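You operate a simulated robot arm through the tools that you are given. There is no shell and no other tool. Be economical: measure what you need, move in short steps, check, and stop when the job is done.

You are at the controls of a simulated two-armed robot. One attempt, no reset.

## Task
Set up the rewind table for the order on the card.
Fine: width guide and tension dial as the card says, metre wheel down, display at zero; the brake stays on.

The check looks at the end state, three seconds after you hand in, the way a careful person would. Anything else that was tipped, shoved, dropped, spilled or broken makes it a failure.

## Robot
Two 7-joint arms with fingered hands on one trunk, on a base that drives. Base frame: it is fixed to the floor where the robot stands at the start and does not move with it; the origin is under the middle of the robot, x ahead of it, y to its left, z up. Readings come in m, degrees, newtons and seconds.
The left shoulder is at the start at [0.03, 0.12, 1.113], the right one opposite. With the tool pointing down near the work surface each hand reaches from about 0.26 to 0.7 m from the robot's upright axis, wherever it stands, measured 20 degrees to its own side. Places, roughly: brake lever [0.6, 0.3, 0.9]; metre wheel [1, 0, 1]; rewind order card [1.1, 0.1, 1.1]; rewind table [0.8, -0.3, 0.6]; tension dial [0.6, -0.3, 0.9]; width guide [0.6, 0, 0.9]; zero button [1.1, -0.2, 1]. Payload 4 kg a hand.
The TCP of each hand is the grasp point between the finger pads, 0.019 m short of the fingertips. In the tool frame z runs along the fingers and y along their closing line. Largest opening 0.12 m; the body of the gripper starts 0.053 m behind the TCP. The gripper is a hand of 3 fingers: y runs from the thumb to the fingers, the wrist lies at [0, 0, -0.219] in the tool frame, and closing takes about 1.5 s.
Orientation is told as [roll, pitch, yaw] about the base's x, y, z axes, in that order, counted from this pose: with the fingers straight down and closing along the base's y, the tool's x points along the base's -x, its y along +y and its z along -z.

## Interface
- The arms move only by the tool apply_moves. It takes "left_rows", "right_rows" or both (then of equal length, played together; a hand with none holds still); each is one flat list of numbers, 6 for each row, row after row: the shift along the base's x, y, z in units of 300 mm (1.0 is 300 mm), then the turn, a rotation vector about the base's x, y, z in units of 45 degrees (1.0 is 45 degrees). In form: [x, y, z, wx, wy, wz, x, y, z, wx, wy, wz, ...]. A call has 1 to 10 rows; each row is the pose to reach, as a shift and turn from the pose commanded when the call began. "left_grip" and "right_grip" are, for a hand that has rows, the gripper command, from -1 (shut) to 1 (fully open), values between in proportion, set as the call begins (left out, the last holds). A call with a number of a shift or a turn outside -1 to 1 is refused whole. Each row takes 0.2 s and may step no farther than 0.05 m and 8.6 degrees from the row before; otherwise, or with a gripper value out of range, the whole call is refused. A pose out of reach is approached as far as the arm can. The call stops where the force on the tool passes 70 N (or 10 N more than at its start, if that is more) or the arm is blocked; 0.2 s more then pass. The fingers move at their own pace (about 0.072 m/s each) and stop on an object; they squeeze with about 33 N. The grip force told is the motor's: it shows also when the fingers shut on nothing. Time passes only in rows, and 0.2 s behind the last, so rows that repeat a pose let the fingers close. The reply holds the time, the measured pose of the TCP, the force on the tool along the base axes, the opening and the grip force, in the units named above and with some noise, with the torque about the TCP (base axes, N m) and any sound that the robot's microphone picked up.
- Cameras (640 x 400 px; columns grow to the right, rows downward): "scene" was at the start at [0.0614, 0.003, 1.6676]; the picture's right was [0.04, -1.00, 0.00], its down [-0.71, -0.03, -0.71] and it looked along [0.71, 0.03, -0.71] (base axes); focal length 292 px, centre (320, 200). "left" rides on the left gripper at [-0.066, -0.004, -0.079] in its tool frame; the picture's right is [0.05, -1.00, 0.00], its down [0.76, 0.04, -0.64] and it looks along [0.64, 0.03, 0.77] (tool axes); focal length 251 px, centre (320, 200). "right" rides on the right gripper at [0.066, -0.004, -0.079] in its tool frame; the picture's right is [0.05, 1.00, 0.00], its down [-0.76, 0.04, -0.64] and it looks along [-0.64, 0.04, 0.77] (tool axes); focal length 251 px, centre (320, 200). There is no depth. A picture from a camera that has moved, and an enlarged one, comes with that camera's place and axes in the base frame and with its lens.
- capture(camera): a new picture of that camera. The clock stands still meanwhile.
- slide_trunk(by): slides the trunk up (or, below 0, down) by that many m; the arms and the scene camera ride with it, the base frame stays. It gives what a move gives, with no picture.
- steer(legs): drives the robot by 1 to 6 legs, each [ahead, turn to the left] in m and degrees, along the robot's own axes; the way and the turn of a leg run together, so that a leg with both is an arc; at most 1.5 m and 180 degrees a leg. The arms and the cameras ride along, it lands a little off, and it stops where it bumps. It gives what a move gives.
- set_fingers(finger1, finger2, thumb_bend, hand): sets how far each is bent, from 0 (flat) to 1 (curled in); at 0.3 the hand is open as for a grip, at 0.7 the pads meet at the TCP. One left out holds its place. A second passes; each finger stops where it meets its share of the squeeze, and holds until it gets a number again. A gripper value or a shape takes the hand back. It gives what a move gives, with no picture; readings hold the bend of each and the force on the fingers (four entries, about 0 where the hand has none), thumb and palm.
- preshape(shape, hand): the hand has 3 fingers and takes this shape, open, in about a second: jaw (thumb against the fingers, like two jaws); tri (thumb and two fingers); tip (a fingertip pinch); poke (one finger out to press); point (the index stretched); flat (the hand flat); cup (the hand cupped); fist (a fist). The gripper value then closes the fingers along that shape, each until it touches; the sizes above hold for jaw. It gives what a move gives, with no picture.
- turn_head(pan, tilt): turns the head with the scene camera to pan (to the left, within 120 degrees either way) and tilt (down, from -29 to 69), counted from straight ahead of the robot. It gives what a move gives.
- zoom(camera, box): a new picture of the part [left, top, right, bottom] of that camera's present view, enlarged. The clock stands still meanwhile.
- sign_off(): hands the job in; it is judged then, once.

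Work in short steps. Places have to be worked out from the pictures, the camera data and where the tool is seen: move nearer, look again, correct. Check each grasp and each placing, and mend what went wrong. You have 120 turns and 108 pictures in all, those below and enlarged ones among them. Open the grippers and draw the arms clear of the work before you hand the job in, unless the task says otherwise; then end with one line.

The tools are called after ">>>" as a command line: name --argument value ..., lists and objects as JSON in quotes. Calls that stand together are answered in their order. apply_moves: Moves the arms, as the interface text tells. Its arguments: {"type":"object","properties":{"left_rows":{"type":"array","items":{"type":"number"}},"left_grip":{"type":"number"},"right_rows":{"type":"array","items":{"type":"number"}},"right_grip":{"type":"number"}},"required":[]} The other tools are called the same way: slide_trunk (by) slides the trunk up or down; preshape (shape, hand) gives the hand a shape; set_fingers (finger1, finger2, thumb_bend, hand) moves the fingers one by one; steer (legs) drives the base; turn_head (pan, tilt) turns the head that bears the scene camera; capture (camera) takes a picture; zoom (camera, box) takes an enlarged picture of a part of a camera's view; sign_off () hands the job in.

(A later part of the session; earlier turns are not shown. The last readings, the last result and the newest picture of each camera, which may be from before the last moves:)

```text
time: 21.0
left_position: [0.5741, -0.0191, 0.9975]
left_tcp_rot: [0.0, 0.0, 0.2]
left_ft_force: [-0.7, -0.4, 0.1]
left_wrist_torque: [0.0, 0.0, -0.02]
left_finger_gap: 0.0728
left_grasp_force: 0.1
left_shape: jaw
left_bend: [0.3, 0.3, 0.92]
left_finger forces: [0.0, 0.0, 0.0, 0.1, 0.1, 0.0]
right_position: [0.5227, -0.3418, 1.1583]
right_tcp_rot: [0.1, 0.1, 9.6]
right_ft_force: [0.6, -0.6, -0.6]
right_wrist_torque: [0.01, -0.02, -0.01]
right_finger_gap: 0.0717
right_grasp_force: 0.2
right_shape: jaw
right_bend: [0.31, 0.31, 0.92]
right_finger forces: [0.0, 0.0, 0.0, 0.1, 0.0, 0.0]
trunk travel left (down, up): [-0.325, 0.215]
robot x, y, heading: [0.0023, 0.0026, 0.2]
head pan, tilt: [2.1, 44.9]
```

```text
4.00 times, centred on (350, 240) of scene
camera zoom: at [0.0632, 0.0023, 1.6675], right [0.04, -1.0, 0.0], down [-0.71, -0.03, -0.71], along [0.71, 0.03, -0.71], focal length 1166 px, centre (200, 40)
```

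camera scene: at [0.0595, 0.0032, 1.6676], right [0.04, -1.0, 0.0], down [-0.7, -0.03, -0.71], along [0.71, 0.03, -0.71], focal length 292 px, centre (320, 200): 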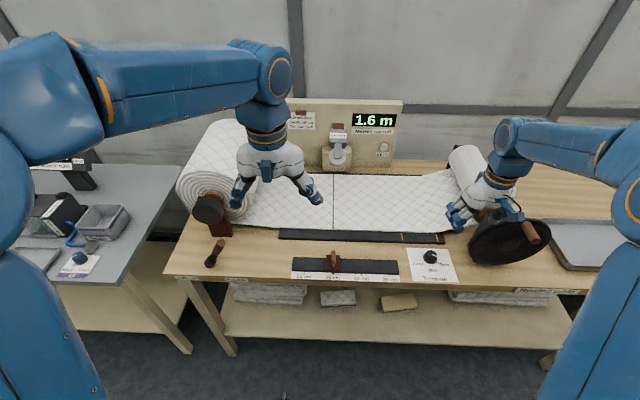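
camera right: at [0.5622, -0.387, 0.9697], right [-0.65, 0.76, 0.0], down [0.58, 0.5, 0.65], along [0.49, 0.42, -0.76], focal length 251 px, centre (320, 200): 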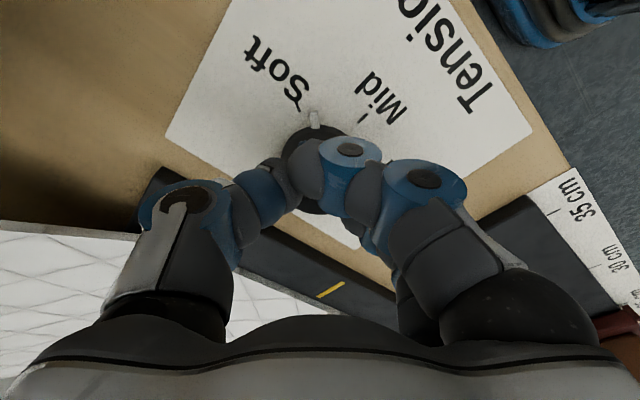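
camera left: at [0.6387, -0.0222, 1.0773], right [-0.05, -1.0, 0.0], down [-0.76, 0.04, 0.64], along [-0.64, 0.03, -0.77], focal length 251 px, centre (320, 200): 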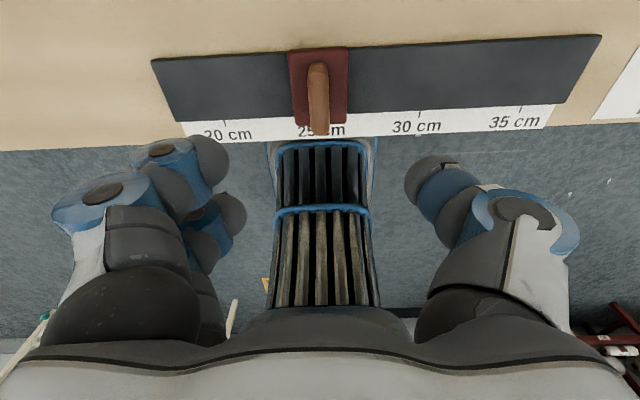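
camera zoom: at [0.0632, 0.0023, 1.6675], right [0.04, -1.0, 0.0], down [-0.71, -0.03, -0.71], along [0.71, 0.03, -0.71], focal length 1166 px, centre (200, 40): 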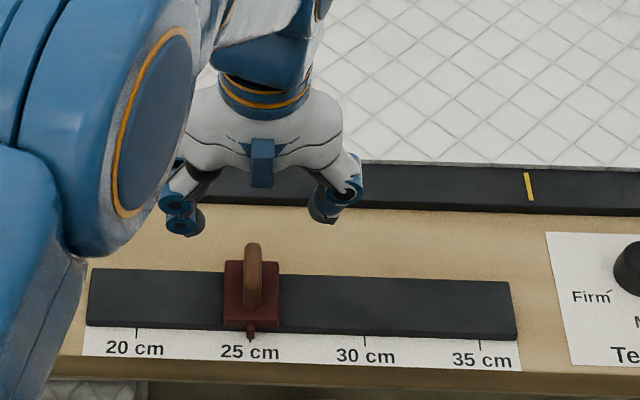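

The tab top is near [0.577,-0.018,0.93], centred between the fingers. I descend to z≈0.913.

>>> apply_moves --left_rows '[0.015, 0, -0.1, 0, 0, 0, 0.015, 0, -0.2, 0, 0, 0, 0.015, 0, -0.28, 0, 0, 0]'

>>> capture --camera "left"

>>> zoom --camera "scene" --box '[270, 190, 430, 290]'

```text
time: 21.8
left_position: [0.5792, -0.0181, 0.9168]
left_tcp_rot: [0.0, 0.0, 0.1]
left_ft_force: [-0.2, -0.6, 0.8]
left_wrist_torque: [-0.04, -0.02, -0.05]
left_finger_gap: 0.0725
left_grasp_force: 0.0
left_shape: jaw
left_bend: [0.3, 0.3, 0.92]
left_finger forces: [0.1, 0.1, 0.0, 0.0, 0.0, 0.0]
right_position: [0.5226, -0.3413, 1.1608]
right_tcp_rot: [0.0, 0.0, 9.6]
right_ft_force: [-0.4, -0.2, -0.2]
right_wrist_torque: [-0.05, 0.02, 0.0]
right_finger_gap: 0.0715
right_grasp_force: 0.1
right_shape: jaw
right_bend: [0.31, 0.31, 0.92]
right_finger forces: [0.0, 0.1, 0.0, 0.0, 0.0, 0.1]
trunk travel left (down, up): [-0.325, 0.215]
robot x, y, heading: [-0.0032, -0.0011, -0.1]
head pan, tilt: [2.1, 44.9]
```

```text
74 pictures are left
camera left: at [0.6433, -0.0201, 0.9961], right [-0.05, -1.0, 0.0], down [-0.76, 0.04, 0.64], along [-0.64, 0.03, -0.77], focal length 251 px, centre (320, 200)
```

left: 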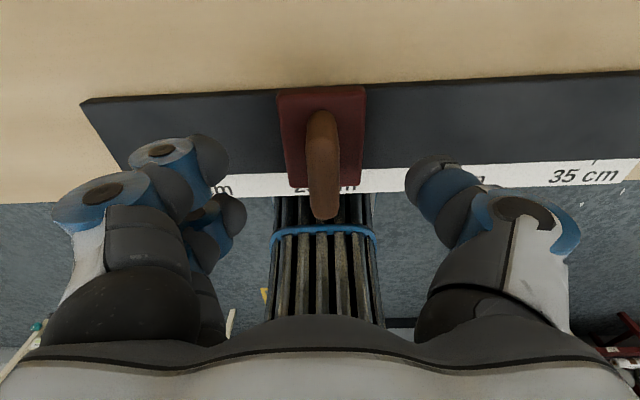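

```text
4.00 times, centred on (350, 240) of scene
camera zoom: at [0.062, 0.0029, 1.6675], right [0.04, -1.0, 0.0], down [-0.71, -0.03, -0.71], along [0.71, 0.03, -0.71], focal length 1166 px, centre (200, 40)
```

zoom: 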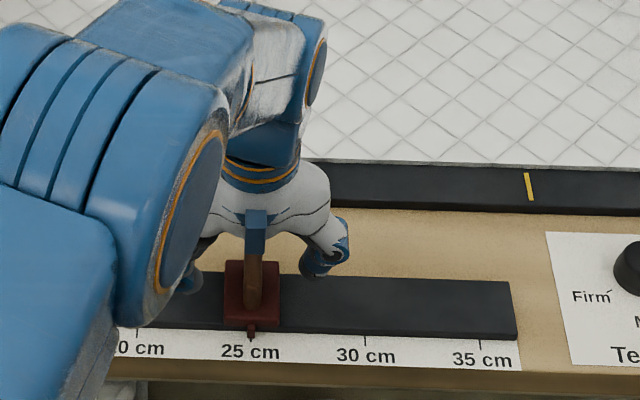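

The tab is centred between the fingers; close on it.

>>> apply_moves --left_rows '[0, 0, 0, 0, 0, 0, 0, 0, 0, 0, 0, 0, 0, 0, 0, 0, 0, 0, 0, 0, 0, 0, 0, 0, 0, 0, 0, 0, 0, 0, 0, 0, 0, 0, 0, 0, 0, 0, 0, 0, 0, 0]' --left_grip -1

>>> capture --camera "left"

```text
time: 23.4
left_position: [0.5776, -0.0171, 0.9173]
left_tcp_rot: [0.0, 0.0, 0.0]
left_ft_force: [-0.6, 0.7, -7.1]
left_wrist_torque: [0.07, -0.04, -0.03]
left_finger_gap: 0.0092
left_grasp_force: 33.2
left_shape: jaw
left_bend: [0.95, 0.95, 0.83]
left_finger forces: [13.6, 13.7, 0.1, 0.0, 27.3, 0.0]
right_position: [0.5233, -0.3421, 1.1595]
right_tcp_rot: [-0.1, 0.1, 9.6]
right_ft_force: [0.7, 0.1, 0.9]
right_wrist_torque: [0.04, 0.02, 0.0]
right_finger_gap: 0.0718
right_grasp_force: 0.1
right_shape: jaw
right_bend: [0.31, 0.31, 0.92]
right_finger forces: [0.0, 0.1, 0.0, 0.1, 0.0, 0.0]
trunk travel left (down, up): [-0.325, 0.215]
robot x, y, heading: [-0.0026, -0.0007, 0.2]
head pan, tilt: [2.1, 44.9]
```

```text
72 pictures are left
camera left: at [0.643, -0.0202, 0.9955], right [-0.05, -1.0, 0.0], down [-0.76, 0.04, 0.64], along [-0.64, 0.03, -0.76], focal length 251 px, centre (320, 200)
```

left: 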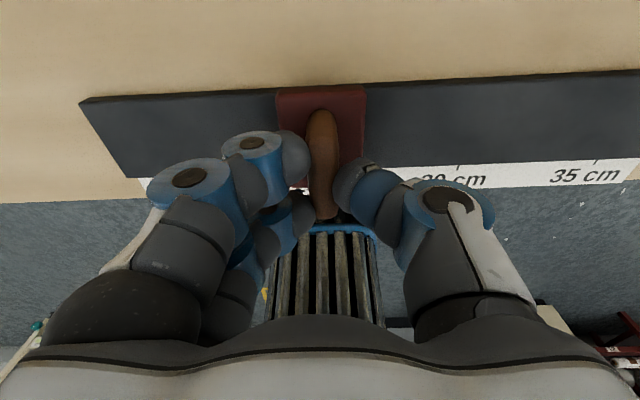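

Grip is solid on both sides. Slide +y by 80 mm (ticks are ~90 mm apart), then check.

>>> apply_moves --left_rows '[0, 0.04, 0, 0, 0, 0, 0, 0.09, 0, 0, 0, 0, 0, 0.14, 0, 0, 0, 0, 0, 0.19, 0, 0, 0, 0, 0, 0.24, 0, 0, 0, 0, 0, 0.267, 0, 0, 0, 0]'

>>> zoom --camera "left" --box '[200, 50, 440, 200]'

>>> zoom --camera "scene" --box '[270, 220, 430, 290]'

```text
time: 24.8
left_position: [0.5773, 0.0637, 0.9161]
left_tcp_rot: [0.2, 0.1, 0.1]
left_ft_force: [0.7, 1.1, -9.2]
left_wrist_torque: [0.05, -0.05, 0.03]
left_finger_gap: 0.0093
left_grasp_force: 32.7
left_shape: jaw
left_bend: [0.95, 0.95, 0.83]
left_finger forces: [13.4, 13.6, 0.0, 0.1, 26.7, 0.0]
right_position: [0.523, -0.3414, 1.1591]
right_tcp_rot: [0.1, 0.1, 9.6]
right_ft_force: [0.0, -0.3, -0.6]
right_wrist_torque: [0.01, 0.0, -0.01]
right_finger_gap: 0.0718
right_grasp_force: 0.0
right_shape: jaw
right_bend: [0.31, 0.31, 0.92]
right_finger forces: [0.0, 0.0, 0.1, 0.0, 0.0, 0.0]
trunk travel left (down, up): [-0.325, 0.215]
robot x, y, heading: [0.0011, -0.0015, 0.3]
head pan, tilt: [2.1, 44.9]
```

```text
2.67 times, centred on (320, 125) of left
camera zoom: at [0.6431, 0.0611, 0.9956], right [-0.05, -1.0, 0.0], down [-0.76, 0.04, 0.64], along [-0.64, 0.03, -0.76], focal length 670 px, centre (320, 400)
```

zoom: 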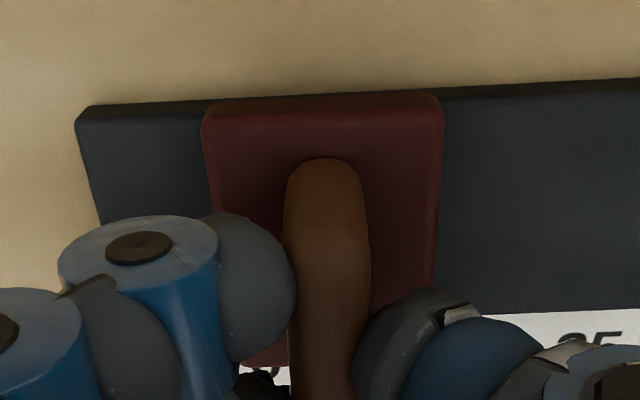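

```text
4.00 times, centred on (350, 255) of scene
camera zoom: at [0.063, 0.0033, 1.6674], right [0.04, -1.0, 0.0], down [-0.71, -0.03, -0.71], along [0.71, 0.03, -0.71], focal length 1166 px, centre (200, -20)
```

zoom: 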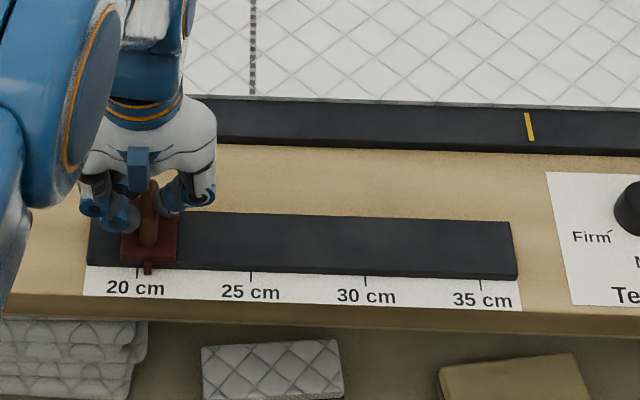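

The pointer is 12 px (about 9.4 mm) short of the 20 cm tick. I move that and check.

>>> apply_moves --left_rows '[0, 0.031, 0, 0, 0, 0, 0, 0.031, 0, 0, 0, 0]'

>>> zoom --camera "scene" --box '[280, 255, 360, 295]'

```text
time: 25.4
left_position: [0.5772, 0.0728, 0.9164]
left_tcp_rot: [0.1, 0.1, 0.2]
left_ft_force: [0.3, -0.2, -10.4]
left_wrist_torque: [0.03, -0.02, 0.02]
left_finger_gap: 0.0091
left_grasp_force: 32.4
left_shape: jaw
left_bend: [0.95, 0.95, 0.82]
left_finger forces: [13.4, 13.5, 0.1, 0.1, 27.0, 0.0]
right_position: [0.5234, -0.3429, 1.1583]
right_tcp_rot: [0.0, 0.1, 9.6]
right_ft_force: [0.9, 0.0, 0.5]
right_wrist_torque: [0.0, -0.01, 0.0]
right_finger_gap: 0.0718
right_grasp_force: 0.1
right_shape: jaw
right_bend: [0.31, 0.31, 0.92]
right_finger forces: [0.0, 0.1, 0.1, 0.1, 0.0, 0.1]
trunk travel left (down, up): [-0.325, 0.215]
robot x, y, heading: [0.0032, -0.0043, -0.1]
head pan, tilt: [2.1, 44.9]
```

```text
8.00 times, centred on (320, 275) of scene
camera zoom: at [0.0632, 0.0027, 1.6675], right [0.04, -1.0, 0.0], down [-0.71, -0.03, -0.71], along [0.71, 0.03, -0.71], focal length 2333 px, centre (320, -400)
```

zoom: 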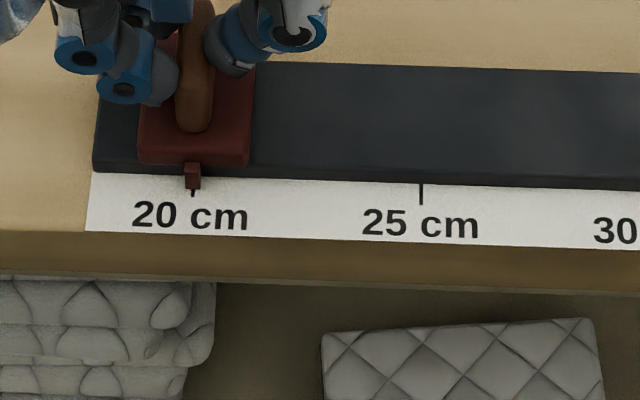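

Pointer aligned with the 20 cm tick. Release and rise, then check.

>>> apply_moves --left_rows '[0, 0, 0, 0, 0, 0, 0, 0, 0, 0, 0, 0, 0, 0, 0, 0, 0, 0, 0, 0, 0, 0, 0, 0, 0, 0, 0, 0, 0, 0]' --left_grip 0.2

>>> apply_moves --left_rows '[0, 0, 0.1, 0, 0, 0, 0, 0, 0.2, 0, 0, 0, -0.05, 0.05, 0.35, 0, 0, 0, -0.1, 0.1, 0.5, 0, 0, 0, -0.2, 0.15, 0.6, 0, 0, 0, -0.3, 0.2, 0.7, 0, 0, 0, -0.4, 0.25, 0.8, 0, 0, 0]'

>>> zoom --camera "scene" --box '[280, 255, 360, 295]'

>>> zoom --camera "scene" --box '[270, 90, 410, 178]'

```text
time: 26.6
left_position: [0.5774, 0.0717, 0.9165]
left_tcp_rot: [0.0, 0.0, 0.0]
left_ft_force: [-0.2, 0.4, -0.1]
left_wrist_torque: [-0.04, -0.02, 0.0]
left_finger_gap: 0.0718
left_grasp_force: 0.1
left_shape: jaw
left_bend: [0.31, 0.31, 0.92]
left_finger forces: [0.1, 0.0, 0.0, 0.0, 0.0, 0.0]
right_position: [0.522, -0.3418, 1.1596]
right_tcp_rot: [0.0, -0.1, 9.6]
right_ft_force: [-0.9, 0.0, -1.0]
right_wrist_torque: [-0.01, 0.0, 0.02]
right_finger_gap: 0.0715
right_grasp_force: 0.1
right_shape: jaw
right_bend: [0.31, 0.31, 0.92]
right_finger forces: [0.0, 0.0, 0.0, 0.0, 0.1, 0.0]
trunk travel left (down, up): [-0.325, 0.215]
robot x, y, heading: [-0.0008, -0.0021, 0.2]
head pan, tilt: [2.1, 44.9]
```

```text
time: 28.2
left_position: [0.4556, 0.1474, 1.1577]
left_tcp_rot: [0.0, -0.1, 0.0]
left_ft_force: [-1.2, -0.1, -0.1]
left_wrist_torque: [-0.02, -0.04, -0.01]
left_finger_gap: 0.0716
left_grasp_force: 0.0
left_shape: jaw
left_bend: [0.31, 0.31, 0.92]
left_finger forces: [0.0, 0.0, 0.0, 0.0, 0.0, 0.0]
right_position: [0.5206, -0.342, 1.1604]
right_tcp_rot: [0.0, 0.0, 9.6]
right_ft_force: [-0.5, 0.5, -0.4]
right_wrist_torque: [-0.02, -0.02, -0.05]
right_finger_gap: 0.0716
right_grasp_force: 0.2
right_shape: jaw
right_bend: [0.31, 0.31, 0.92]
right_finger forces: [0.1, 0.1, 0.0, 0.1, 0.0, 0.0]
trunk travel left (down, up): [-0.325, 0.215]
robot x, y, heading: [0.0013, 0.0004, 0.0]
head pan, tilt: [2.1, 44.9]
```

```text
8.00 times, centred on (320, 275) of scene
camera zoom: at [0.0596, 0.0036, 1.6676], right [0.04, -1.0, 0.0], down [-0.71, -0.03, -0.71], along [0.71, 0.03, -0.71], focal length 2333 px, centre (320, -400)
```

zoom: 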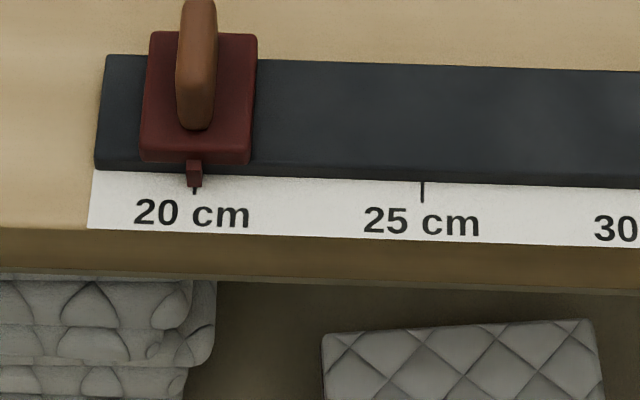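

```text
4.55 times, centred on (340, 134) of scene
camera zoom: at [0.0596, 0.0036, 1.6676], right [0.04, -1.0, 0.0], down [-0.71, -0.03, -0.71], along [0.71, 0.03, -0.71], focal length 1326 px, centre (229, 500)
```

zoom: 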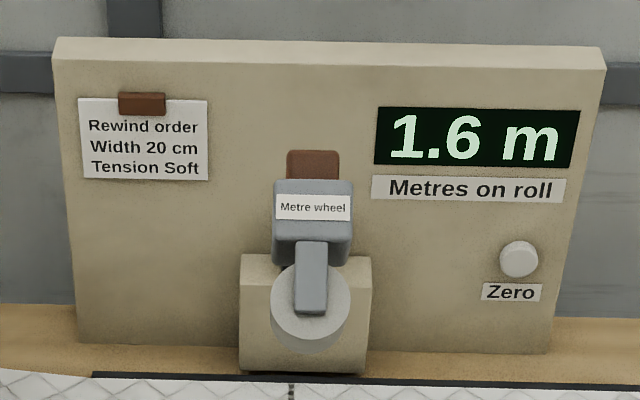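

Guide reads 20 cm. The metre wheel appears raised (its bottom is about 9 cm above the web). I drive ahead 0.16 m to bring the back panel in reach; the base front is still well clear of the shelf.

>>> steer --legs '[[0.16, 0]]'

>>> turn_head --pan 0 --tilt 38

>>> capture --camera "scene"

>>> capture --camera "right"

```text
time: 29.6
left_position: [0.6196, 0.146, 1.1564]
left_tcp_rot: [0.0, 0.2, 0.2]
left_ft_force: [0.5, -0.7, 0.2]
left_wrist_torque: [0.03, 0.07, 0.0]
left_finger_gap: 0.0716
left_grasp_force: 0.1
left_shape: jaw
left_bend: [0.31, 0.31, 0.92]
left_finger forces: [0.0, 0.0, 0.0, 0.0, 0.0, 0.1]
right_position: [0.6863, -0.3416, 1.1584]
right_tcp_rot: [0.0, 0.1, 9.7]
right_ft_force: [0.3, -0.5, -0.2]
right_wrist_torque: [-0.05, 0.05, -0.01]
right_finger_gap: 0.0718
right_grasp_force: 0.2
right_shape: jaw
right_bend: [0.31, 0.31, 0.92]
right_finger forces: [0.0, 0.1, 0.0, 0.0, 0.0, 0.0]
trunk travel left (down, up): [-0.325, 0.215]
robot x, y, heading: [0.1635, 0.0011, 0.2]
head pan, tilt: [2.1, 44.9]
```

```text
time: 30.3
left_position: [0.6189, 0.148, 1.1557]
left_tcp_rot: [0.0, -0.1, 0.2]
left_ft_force: [-0.2, -0.1, -0.1]
left_wrist_torque: [0.01, -0.01, -0.01]
left_finger_gap: 0.0718
left_grasp_force: 0.1
left_shape: jaw
left_bend: [0.31, 0.31, 0.92]
left_finger forces: [0.1, 0.1, 0.1, 0.0, 0.0, 0.0]
right_position: [0.6855, -0.3407, 1.1582]
right_tcp_rot: [0.0, -0.1, 9.7]
right_ft_force: [0.2, 1.2, 0.4]
right_wrist_torque: [0.01, 0.02, -0.01]
right_finger_gap: 0.0716
right_grasp_force: 0.0
right_shape: jaw
right_bend: [0.31, 0.31, 0.92]
right_finger forces: [0.0, 0.0, 0.1, 0.0, 0.0, 0.0]
trunk travel left (down, up): [-0.325, 0.215]
robot x, y, heading: [0.1628, -0.0001, 0.1]
head pan, tilt: [0.0, 38.0]
```

```text
66 pictures are left
camera scene: at [0.2285, 0.0, 1.6776], right [0.0, -1.0, 0.0], down [-0.62, 0.0, -0.79], along [0.79, 0.0, -0.62], focal length 292 px, centre (320, 200)
```

scene: 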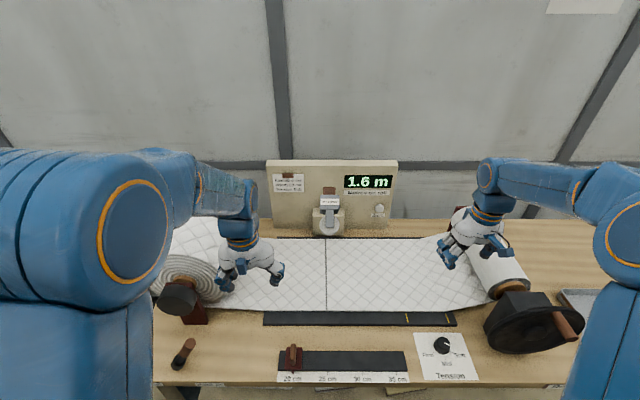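

```text
65 pictures are left
camera right: at [0.6199, -0.3564, 1.2378], right [-0.22, 0.98, 0.0], down [0.75, 0.17, 0.64], along [0.63, 0.14, -0.77], focal length 251 px, centre (320, 200)
```

right: 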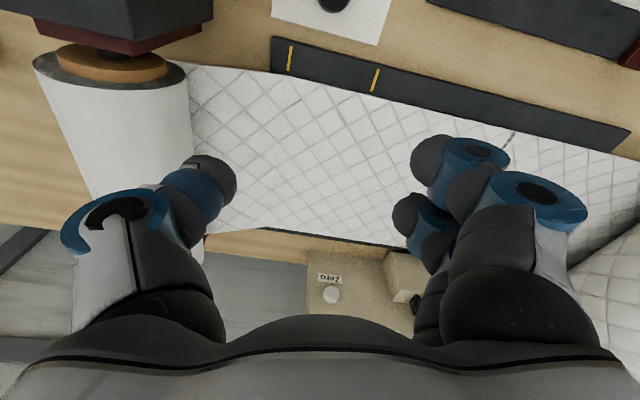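

>>> zoom --camera "scene" --box '[260, 150, 410, 245]'

>>> steer --legs '[[0.09, 0]]'

>>> capture --camera "left"

>>> capture --camera "scene"

```text
4.21 times, centred on (335, 198) of scene
camera zoom: at [0.2285, 0.0, 1.6776], right [0.0, -1.0, 0.0], down [-0.62, 0.0, -0.79], along [0.79, 0.0, -0.62], focal length 1228 px, centre (257, 210)
```

zoom: 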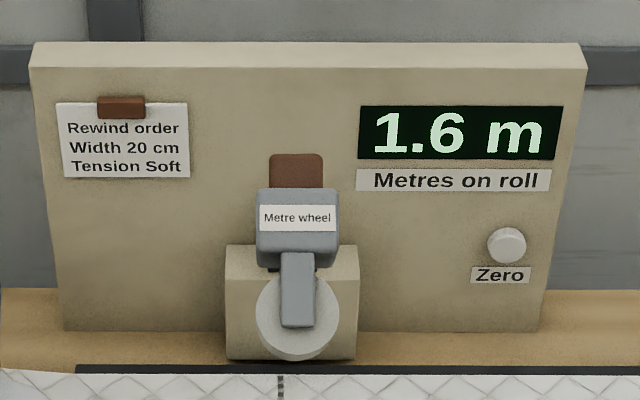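

```text
time: 31.4
left_position: [0.7091, 0.1468, 1.1557]
left_tcp_rot: [-0.1, 0.1, 0.2]
left_ft_force: [1.3, 1.0, -0.2]
left_wrist_torque: [0.0, 0.02, -0.01]
left_finger_gap: 0.0717
left_grasp_force: 0.0
left_shape: jaw
left_bend: [0.31, 0.31, 0.92]
left_finger forces: [0.0, 0.0, 0.0, 0.1, 0.0, 0.1]
right_position: [0.7763, -0.3408, 1.1589]
right_tcp_rot: [-0.1, 0.1, 9.7]
right_ft_force: [0.3, -0.5, 0.1]
right_wrist_torque: [0.01, 0.02, 0.01]
right_finger_gap: 0.0716
right_grasp_force: 0.1
right_shape: jaw
right_bend: [0.31, 0.31, 0.92]
right_finger forces: [0.0, 0.1, 0.0, 0.0, 0.0, 0.1]
trunk travel left (down, up): [-0.325, 0.215]
robot x, y, heading: [0.254, 0.0005, 0.2]
head pan, tilt: [0.0, 38.0]
```

```text
63 pictures are left
camera left: at [0.775, 0.1443, 1.2355], right [-0.05, -1.0, 0.0], down [-0.76, 0.04, 0.64], along [-0.64, 0.03, -0.76], focal length 251 px, centre (320, 200)
```

left: 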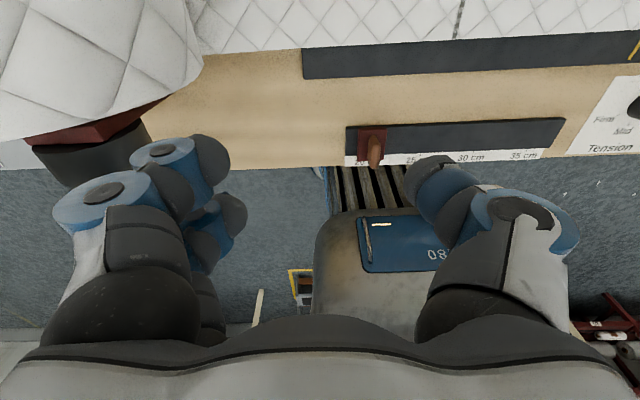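

```text
62 pictures are left
camera scene: at [0.3203, 0.0002, 1.6776], right [0.0, -1.0, 0.0], down [-0.62, 0.0, -0.79], along [0.79, 0.0, -0.62], focal length 292 px, centre (320, 200)
```

scene: 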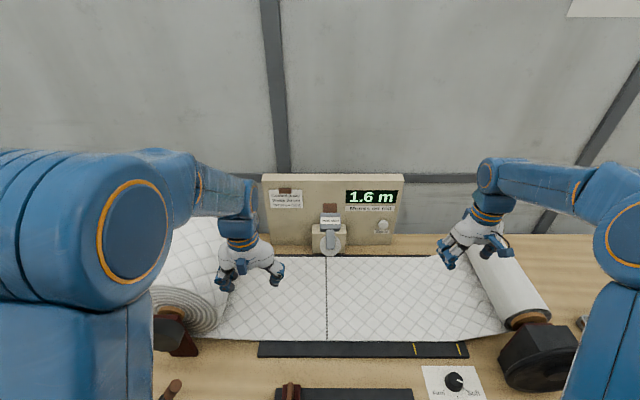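

Now I pitch the left hand forward 45° and bring it up and inward, so its camera sees the metre wheel.

>>> apply_moves --left_rows '[-0.05, 0, 0.05, 0, -0.17, 0, -0.1, -0.02, 0.1, 0, -0.34, 0, -0.15, -0.05, 0.15, 0, -0.51, 0, -0.2, -0.08, 0.2, 0, -0.68, 0, -0.2, -0.1, 0.2, 0, -0.84, 0, -0.2, -0.12, 0.2, 0, -1, 0]'

>>> apply_moves --left_rows '[0, 0, 0, 0, -0.17, 0, 0, 0, 0, 0, -0.34, 0, 0, 0, 0, 0, -0.51, 0, 0, 0, 0, 0, -0.68, 0]'

>>> capture --camera "left"

```text
time: 32.8
left_position: [0.6527, 0.1072, 1.2182]
left_tcp_rot: [-0.2, -45.1, 0.3]
left_ft_force: [0.0, 0.0, 0.6]
left_wrist_torque: [0.01, -0.02, 0.0]
left_finger_gap: 0.0718
left_grasp_force: 0.1
left_shape: jaw
left_bend: [0.31, 0.31, 0.92]
left_finger forces: [0.0, 0.0, 0.0, 0.1, 0.0, 0.0]
left hand out of reach, approached as far as the arm can: row 6
right_position: [0.7736, -0.3417, 1.1598]
right_tcp_rot: [0.0, 0.0, 9.6]
right_ft_force: [0.0, -0.3, 0.5]
right_wrist_torque: [0.01, -0.04, 0.03]
right_finger_gap: 0.0716
right_grasp_force: 0.0
right_shape: jaw
right_bend: [0.31, 0.31, 0.92]
right_finger forces: [0.0, 0.0, 0.0, 0.0, 0.0, 0.0]
trunk travel left (down, up): [-0.325, 0.215]
robot x, y, heading: [0.2525, 0.0008, 0.3]
head pan, tilt: [0.0, 38.0]
```

```text
time: 33.8
left_position: [0.7258, 0.0775, 1.2296]
left_tcp_rot: [-0.7, -75.7, 1.0]
left_ft_force: [-0.6, -0.2, -0.8]
left_wrist_torque: [-0.01, 0.0, -0.04]
left_finger_gap: 0.0719
left_grasp_force: 0.1
left_shape: jaw
left_bend: [0.3, 0.3, 0.92]
left_finger forces: [0.1, 0.0, 0.0, 0.0, 0.0, 0.0]
left hand out of reach, approached as far as the arm can: row 1, 2, 3, 4
right_position: [0.7739, -0.3395, 1.1613]
right_tcp_rot: [0.1, 0.0, 9.7]
right_ft_force: [0.2, -0.3, -0.9]
right_wrist_torque: [-0.04, 0.01, 0.01]
right_finger_gap: 0.0717
right_grasp_force: 0.1
right_shape: jaw
right_bend: [0.31, 0.31, 0.92]
right_finger forces: [0.1, 0.1, 0.0, 0.0, 0.0, 0.0]
trunk travel left (down, up): [-0.325, 0.215]
robot x, y, heading: [0.2474, -0.0019, 0.2]
head pan, tilt: [0.0, 38.0]
```

```text
61 pictures are left
camera left: at [0.665, 0.0751, 1.3134], right [-0.01, -1.0, -0.05], down [-0.81, 0.04, -0.58], along [0.58, 0.03, -0.81], focal length 251 px, centre (320, 200)
```

left: 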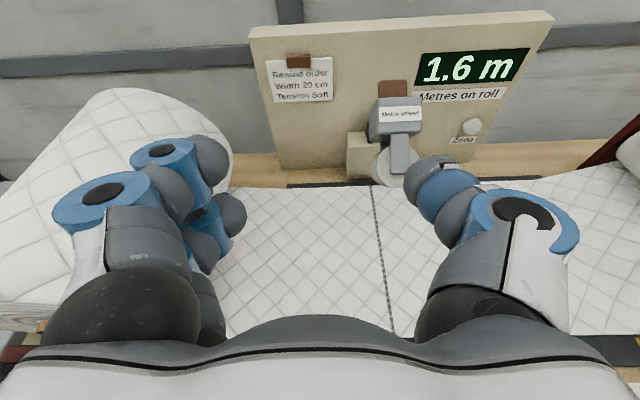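

>>> zoom --camera "left" --box '[320, 60, 500, 210]'

```text
2.67 times, centred on (410, 135) of left
camera zoom: at [0.665, 0.0751, 1.3134], right [-0.01, -1.0, -0.05], down [-0.81, 0.04, -0.58], along [0.58, 0.03, -0.81], focal length 670 px, centre (80, 373)
```

zoom: 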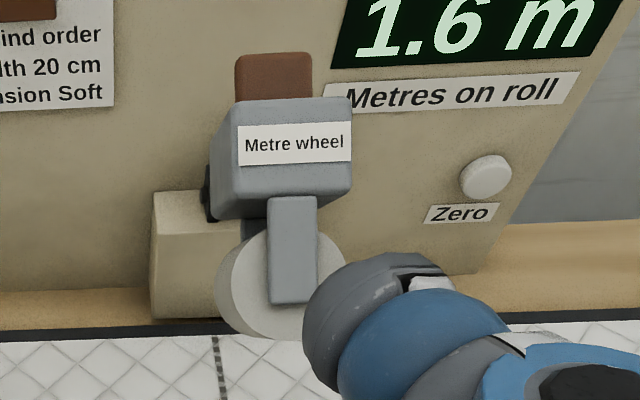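

The wheel centre triangulates to about [0.92,-0.03,1.03], so it's raised. I want a side view of the lever: yaw and pitch the right hand so its camera looks at it from the right.

>>> apply_moves --right_rows '[0, 0, 0, 0, 0, 0.18, 0, 0, 0, 0, 0, 0.36, 0, 0, 0, 0, 0, 0.54, 0, 0, 0, 0, 0, 0.68]'

>>> apply_moves --right_rows '[0, 0, 0, 0.115, -0.137, 0, 0, 0, 0, 0.23, -0.274, 0, 0, 0, 0, 0.345, -0.411, 0, 0, 0, 0, 0.46, -0.548, 0, 0, 0, 0, 0.575, -0.685, 0]'

>>> capture --camera "right"

```text
time: 34.8
left_position: [0.7262, 0.0762, 1.2285]
left_tcp_rot: [-0.9, -75.6, 0.9]
left_ft_force: [0.2, 0.3, 0.5]
left_wrist_torque: [-0.01, -0.01, 0.0]
left_finger_gap: 0.072
left_grasp_force: 0.1
left_shape: jaw
left_bend: [0.3, 0.3, 0.92]
left_finger forces: [0.1, 0.0, 0.0, 0.0, 0.1, 0.0]
right_position: [0.7741, -0.3395, 1.16]
right_tcp_rot: [0.0, 0.0, 40.3]
right_ft_force: [0.2, -0.7, 0.7]
right_wrist_torque: [0.0, 0.01, -0.02]
right_finger_gap: 0.0716
right_grasp_force: 0.0
right_shape: jaw
right_bend: [0.31, 0.31, 0.92]
right_finger forces: [0.1, 0.0, 0.0, 0.0, 0.0, 0.0]
trunk travel left (down, up): [-0.325, 0.215]
robot x, y, heading: [0.2527, 0.0003, 0.0]
head pan, tilt: [0.0, 38.0]
```

```text
time: 36.0
left_position: [0.7248, 0.0758, 1.229]
left_tcp_rot: [-0.4, -75.6, 0.6]
left_ft_force: [0.3, -0.1, 0.8]
left_wrist_torque: [0.0, -0.01, 0.02]
left_finger_gap: 0.0724
left_grasp_force: 0.0
left_shape: jaw
left_bend: [0.3, 0.3, 0.92]
left_finger forces: [0.0, 0.0, 0.0, 0.1, 0.1, 0.0]
right_position: [0.7734, -0.341, 1.1591]
right_tcp_rot: [-0.1, -40.4, 40.3]
right_ft_force: [0.2, 0.2, 0.0]
right_wrist_torque: [0.04, 0.0, -0.01]
right_finger_gap: 0.0718
right_grasp_force: 0.0
right_shape: jaw
right_bend: [0.31, 0.31, 0.92]
right_finger forces: [0.0, 0.1, 0.1, 0.0, 0.0, 0.0]
trunk travel left (down, up): [-0.325, 0.215]
robot x, y, heading: [0.2512, 0.0019, 0.2]
head pan, tilt: [0.0, 38.0]
```

```text
59 pictures are left
camera right: at [0.6986, -0.411, 1.1761], right [-0.68, 0.74, -0.04], down [0.1, 0.14, 0.99], along [0.73, 0.66, -0.17], focal length 251 px, centre (320, 200)
```

right: 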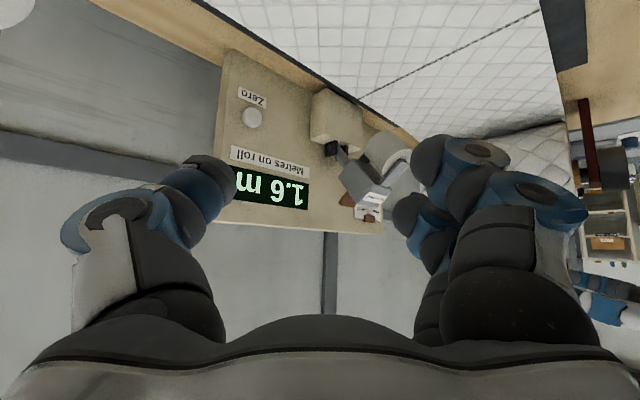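

>>> zoom --camera "right" --box '[280, 70, 440, 230]'

```text
2.50 times, centred on (360, 150) of right
camera zoom: at [0.6986, -0.411, 1.1761], right [-0.68, 0.74, -0.04], down [0.1, 0.14, 0.99], along [0.73, 0.66, -0.17], focal length 629 px, centre (220, 325)
```

zoom: 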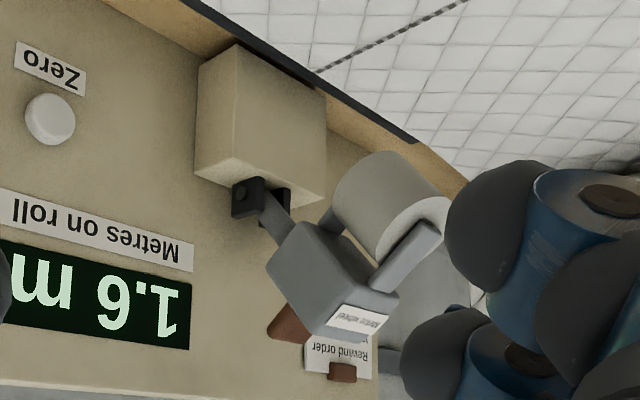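

Now it's clear: the unit is a lever hinged on the pedestal's black bracket, currently swung up; it must be pressed down and forward so the wheel meets the web. I'll move the left hand (closed, near horizontal) forward above the grey block.

>>> apply_moves --left_rows '[0.15, -0.08, 0.02, 0, 0, 0, 0.3, -0.16, 0.04, 0, 0, 0, 0.45, -0.24, 0.06, 0, 0, 0, 0.55, -0.32, 0.06, 0, 0, 0, 0.65, -0.4, 0.06, 0, 0, 0]' --left_grip -1

>>> capture --camera "left"

>>> capture --camera "scene"

>>> capture --camera "right"

```text
refused: row 1 steps farther than a row can; nothing moved
```

```text
57 pictures are left
camera left: at [0.6642, 0.0724, 1.3138], right [-0.01, -1.0, -0.05], down [-0.81, 0.04, -0.58], along [0.58, 0.03, -0.81], focal length 251 px, centre (320, 200)
```

left: 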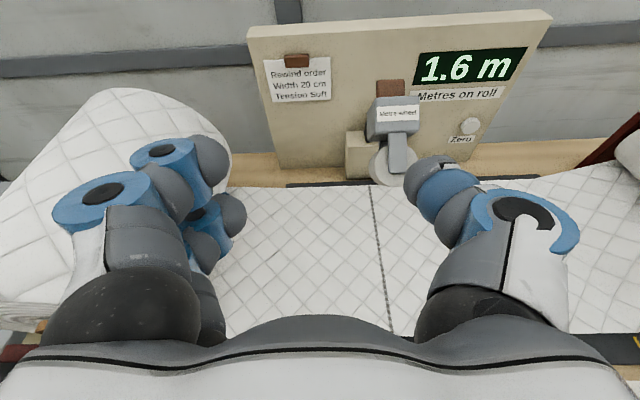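

```text
56 pictures are left
camera scene: at [0.3173, -0.0013, 1.6777], right [0.0, -1.0, 0.0], down [-0.62, 0.0, -0.79], along [0.79, 0.0, -0.62], focal length 292 px, centre (320, 200)
```

scene: 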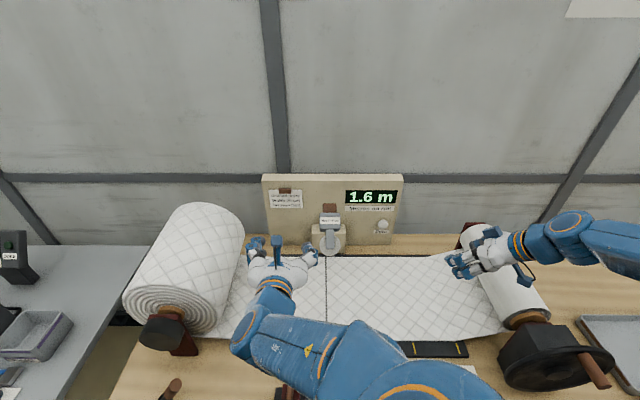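

```text
55 pictures are left
camera right: at [0.6986, -0.411, 1.1761], right [-0.68, 0.74, -0.04], down [0.1, 0.14, 0.99], along [0.73, 0.66, -0.17], focal length 251 px, centre (320, 200)
```

right: 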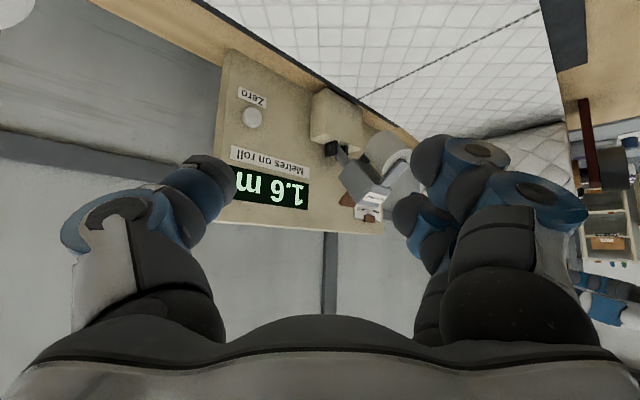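

The first row was slightly too long; I repeat with smaller steps.

>>> apply_moves --left_rows '[0.12, -0.07, 0.02, 0, 0, 0, 0.25, -0.13, 0.04, 0, 0, 0, 0.38, -0.2, 0.06, 0, 0, 0, 0.5, -0.27, 0.06, 0, 0, 0, 0.6, -0.34, 0.06, 0, 0, 0, 0.65, -0.4, 0.06, 0, 0, 0]' --left_grip -1

>>> capture --camera "left"

>>> capture --camera "right"

```text
time: 37.4
left_position: [0.9217, -0.0461, 1.2459]
left_tcp_rot: [-0.7, -75.5, 0.8]
left_ft_force: [0.1, -0.4, -0.2]
left_wrist_torque: [0.03, -0.02, 0.0]
left_finger_gap: 0.0
left_grasp_force: 33.3
left_shape: jaw
left_bend: [0.76, 0.76, 0.46]
left_finger forces: [0.1, 0.0, 0.0, 0.0, 0.0, 0.0]
right_position: [0.7737, -0.3415, 1.1585]
right_tcp_rot: [-0.2, -40.2, 40.4]
right_ft_force: [-0.4, 0.6, -0.4]
right_wrist_torque: [0.03, -0.03, 0.02]
right_finger_gap: 0.0714
right_grasp_force: 0.1
right_shape: jaw
right_bend: [0.31, 0.31, 0.92]
right_finger forces: [0.1, 0.1, 0.0, 0.1, 0.0, 0.0]
trunk travel left (down, up): [-0.325, 0.215]
robot x, y, heading: [0.2466, 0.0015, -0.1]
head pan, tilt: [0.0, 38.0]
```

```text
54 pictures are left
camera left: at [0.8603, -0.0486, 1.3307], right [-0.01, -1.0, -0.05], down [-0.81, 0.04, -0.58], along [0.58, 0.03, -0.81], focal length 251 px, centre (320, 200)
```

left: 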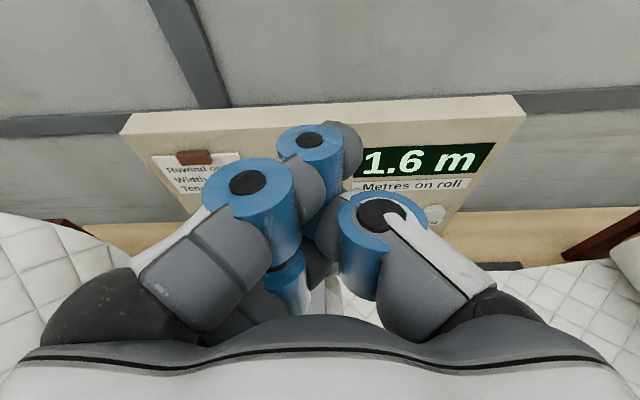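

```text
53 pictures are left
camera right: at [0.699, -0.4108, 1.1759], right [-0.68, 0.74, -0.04], down [0.1, 0.14, 0.98], along [0.73, 0.66, -0.17], focal length 251 px, centre (320, 200)
```

right: 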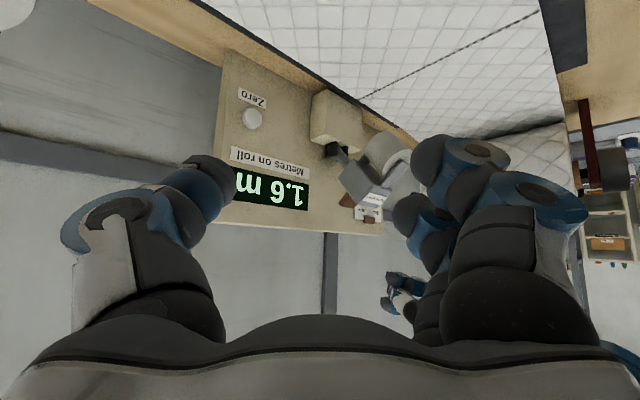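

>>> apply_moves --left_rows '[0.09, 0.05, 0, 0, 0, 0, 0.09, 0.05, -0.12, 0, 0, 0, 0.09, 0.05, -0.22, 0, 0, 0]'

>>> zoom --camera "right" --box '[280, 70, 440, 330]'

>>> zoom --camera "scene" --box '[250, 160, 410, 270]'

```text
time: 38.2
left_position: [0.9474, -0.0329, 1.1797]
left_tcp_rot: [-1.0, -75.6, 0.9]
left_ft_force: [-0.3, -0.3, 0.7]
left_wrist_torque: [0.01, 0.0, -0.02]
left_finger_gap: 0.0
left_grasp_force: 32.9
left_shape: jaw
left_bend: [0.76, 0.76, 0.46]
left_finger forces: [0.0, 0.1, 0.0, 0.0, 0.0, 0.0]
right_position: [0.7741, -0.3391, 1.1599]
right_tcp_rot: [-0.1, -40.2, 40.3]
right_ft_force: [0.1, -0.2, 0.1]
right_wrist_torque: [-0.01, 0.01, -0.01]
right_finger_gap: 0.0714
right_grasp_force: 0.1
right_shape: jaw
right_bend: [0.31, 0.31, 0.92]
right_finger forces: [0.0, 0.0, 0.1, 0.0, 0.0, 0.0]
trunk travel left (down, up): [-0.325, 0.215]
robot x, y, heading: [0.2507, -0.0009, 0.0]
head pan, tilt: [0.0, 38.0]
```

```text
1.54 times, centred on (360, 200) of right
camera zoom: at [0.6996, -0.4097, 1.176], right [-0.68, 0.74, -0.04], down [0.1, 0.14, 0.98], along [0.73, 0.66, -0.17], focal length 387 px, centre (258, 200)
```

zoom: 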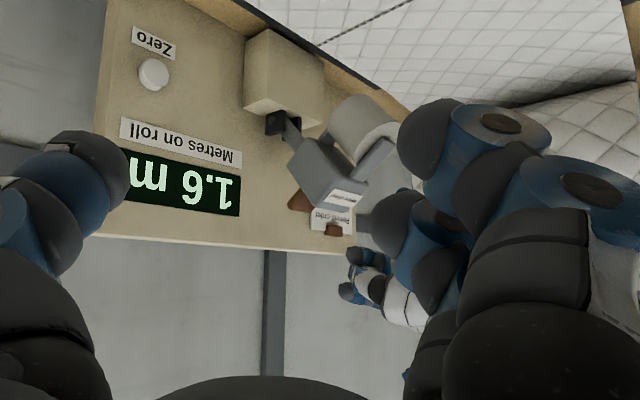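

```text
3.64 times, centred on (330, 215) of scene
camera zoom: at [0.3191, 0.001, 1.6776], right [0.0, -1.0, 0.0], down [-0.62, 0.0, -0.79], along [0.79, 0.0, -0.62], focal length 1060 px, centre (284, 146)
```

zoom: 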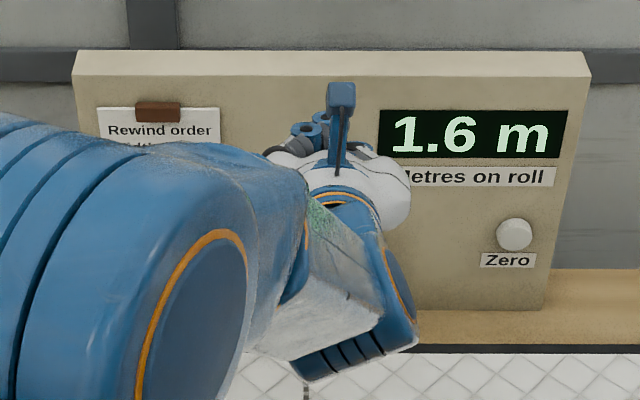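

The fingertips are about 5 cm above the block's top. I'll press down in small steps while watching the force.

>>> apply_moves --left_rows '[0, 0, -0.07, 0, 0, 0, 0, 0, -0.13, 0, 0, 0, -0.01, 0, -0.17, 0, 0, 0, -0.02, 0, -0.21, 0, 0, 0, -0.03, 0, -0.25, 0, 0, 0]'

>>> zoom --camera "right" --box '[280, 70, 440, 330]'

```text
time: 39.4
left_position: [0.9373, -0.0319, 1.105]
left_tcp_rot: [-0.6, -75.6, 0.6]
left_ft_force: [-0.4, 0.6, 0.1]
left_wrist_torque: [-0.02, -0.01, 0.04]
left_finger_gap: 0.0
left_grasp_force: 33.1
left_shape: jaw
left_bend: [0.76, 0.76, 0.46]
left_finger forces: [0.1, 0.0, 0.0, 0.1, 0.0, 0.0]
right_position: [0.7739, -0.3413, 1.1596]
right_tcp_rot: [-0.2, -40.2, 40.3]
right_ft_force: [0.0, -0.2, 0.4]
right_wrist_torque: [0.02, 0.0, 0.0]
right_finger_gap: 0.0718
right_grasp_force: 0.1
right_shape: jaw
right_bend: [0.31, 0.31, 0.92]
right_finger forces: [0.0, 0.0, 0.0, 0.1, 0.0, 0.0]
trunk travel left (down, up): [-0.325, 0.215]
robot x, y, heading: [0.2525, -0.002, 0.3]
head pan, tilt: [0.0, 38.0]
```

```text
1.54 times, centred on (360, 200) of right
camera zoom: at [0.6989, -0.4104, 1.1761], right [-0.68, 0.74, -0.04], down [0.1, 0.14, 0.98], along [0.73, 0.66, -0.17], focal length 387 px, centre (258, 200)
```

zoom: 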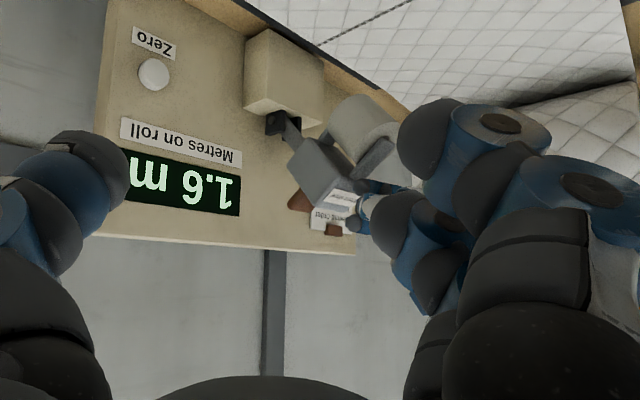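

>>> capture --camera "left"

>>> zoom --camera "right" --box '[330, 100, 430, 200]'

```text
49 pictures are left
camera left: at [0.8765, -0.034, 1.1898], right [-0.01, -1.0, -0.05], down [-0.81, 0.04, -0.58], along [0.58, 0.03, -0.81], focal length 251 px, centre (320, 200)
```

left: 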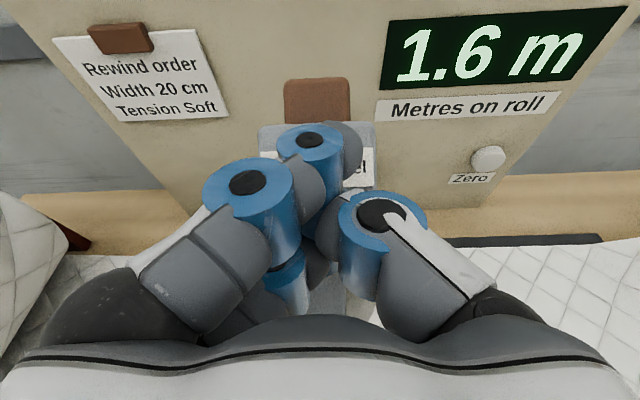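

```text
4.00 times, centred on (380, 150) of right
camera zoom: at [0.6989, -0.4104, 1.1761], right [-0.68, 0.74, -0.04], down [0.1, 0.14, 0.98], along [0.73, 0.66, -0.17], focal length 1006 px, centre (80, 400)
```

zoom: 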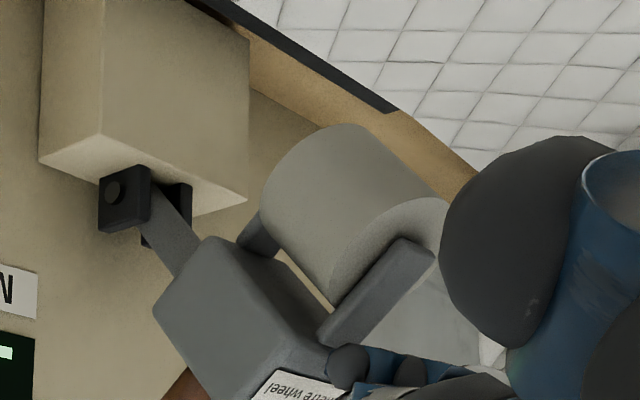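

The fingertips are in front of the block, whose top edge is at x≈0.98, z≈1.11; the hinge is near (1.06, 0.975). I'd better grip the block by its sides from above and swing it down. First raise and turn the left hand to point mostly down.

>>> apply_moves --left_rows '[-0.05, 0, 0.1, 0, 0.1, 0, -0.1, 0, 0.22, 0, 0.27, 0, -0.1, 0, 0.34, 0, 0.44, 0, -0.1, 0, 0.4, 0, 0.61, 0, -0.1, 0, 0.45, 0, 0.78, 0, -0.1, 0, 0.5, 0, 0.95, 0]' --left_grip 1

>>> apply_moves --left_rows '[0.1, 0, 0, 0, 0.1, 0, 0.2, 0, 0, 0, 0.1, 0, 0.27, 0, 0, 0, 0.1, 0]'

>>> capture --camera "left"

>>> zoom --camera "right" --box '[280, 70, 440, 330]'

```text
time: 40.8
left_position: [0.9085, -0.0304, 1.2569]
left_tcp_rot: [-0.3, -32.6, 0.3]
left_ft_force: [0.1, -0.1, -0.7]
left_wrist_torque: [-0.02, 0.03, -0.03]
left_finger_gap: 0.12
left_grasp_force: 0.2
left_shape: jaw
left_bend: [0.3, 0.3, 0.3]
left_finger forces: [0.0, 0.0, 0.0, 0.0, 0.0, 0.0]
right_position: [0.7742, -0.341, 1.1598]
right_tcp_rot: [-0.1, -40.2, 40.3]
right_ft_force: [-0.9, 0.2, -0.1]
right_wrist_torque: [-0.02, 0.04, 0.03]
right_finger_gap: 0.0714
right_grasp_force: 0.2
right_shape: jaw
right_bend: [0.31, 0.31, 0.92]
right_finger forces: [0.0, 0.0, 0.1, 0.0, 0.0, 0.0]
trunk travel left (down, up): [-0.325, 0.215]
robot x, y, heading: [0.2512, 0.0027, 0.2]
head pan, tilt: [0.0, 38.0]
```

```text
time: 41.6
left_position: [0.9658, -0.0277, 1.2565]
left_tcp_rot: [-0.1, -28.3, 0.2]
left_ft_force: [-0.1, -0.2, -0.8]
left_wrist_torque: [-0.06, 0.0, -0.03]
left_finger_gap: 0.1204
left_grasp_force: 0.1
left_shape: jaw
left_bend: [0.3, 0.3, 0.3]
left_finger forces: [0.0, 0.0, 0.0, 0.1, 0.0, 0.1]
left hand out of reach, approached as far as the arm can: row 3
right_position: [0.7729, -0.3395, 1.1601]
right_tcp_rot: [-0.3, -40.3, 40.4]
right_ft_force: [-0.3, 0.5, 0.7]
right_wrist_torque: [0.0, 0.0, 0.0]
right_finger_gap: 0.0718
right_grasp_force: 0.1
right_shape: jaw
right_bend: [0.31, 0.31, 0.92]
right_finger forces: [0.1, 0.0, 0.0, 0.0, 0.0, 0.0]
trunk travel left (down, up): [-0.325, 0.215]
robot x, y, heading: [0.2519, -0.0021, 0.1]
head pan, tilt: [0.0, 38.0]
```

```text
47 pictures are left
camera left: at [0.9856, -0.0309, 1.3577], right [-0.05, -1.0, -0.02], down [-0.98, 0.04, 0.2], along [-0.2, 0.03, -0.98], focal length 251 px, centre (320, 200)
```

left: 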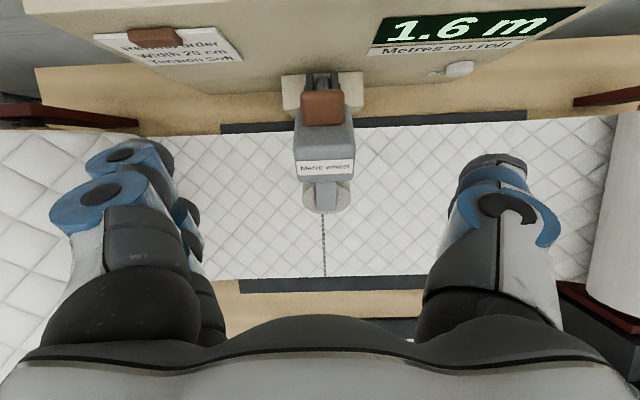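

```text
1.54 times, centred on (360, 200) of right
camera zoom: at [0.6981, -0.4088, 1.1771], right [-0.68, 0.74, -0.04], down [0.1, 0.14, 0.98], along [0.73, 0.66, -0.17], focal length 387 px, centre (258, 200)
```

zoom: 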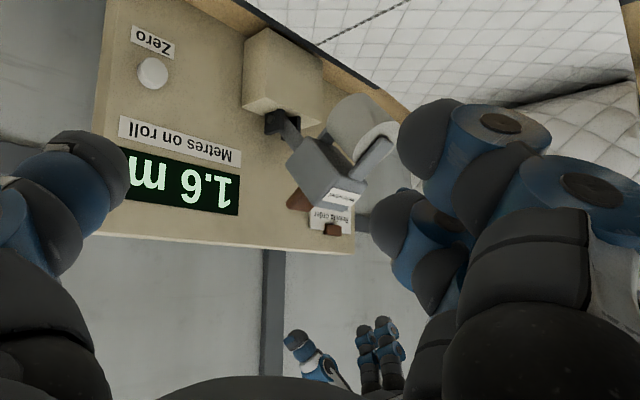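

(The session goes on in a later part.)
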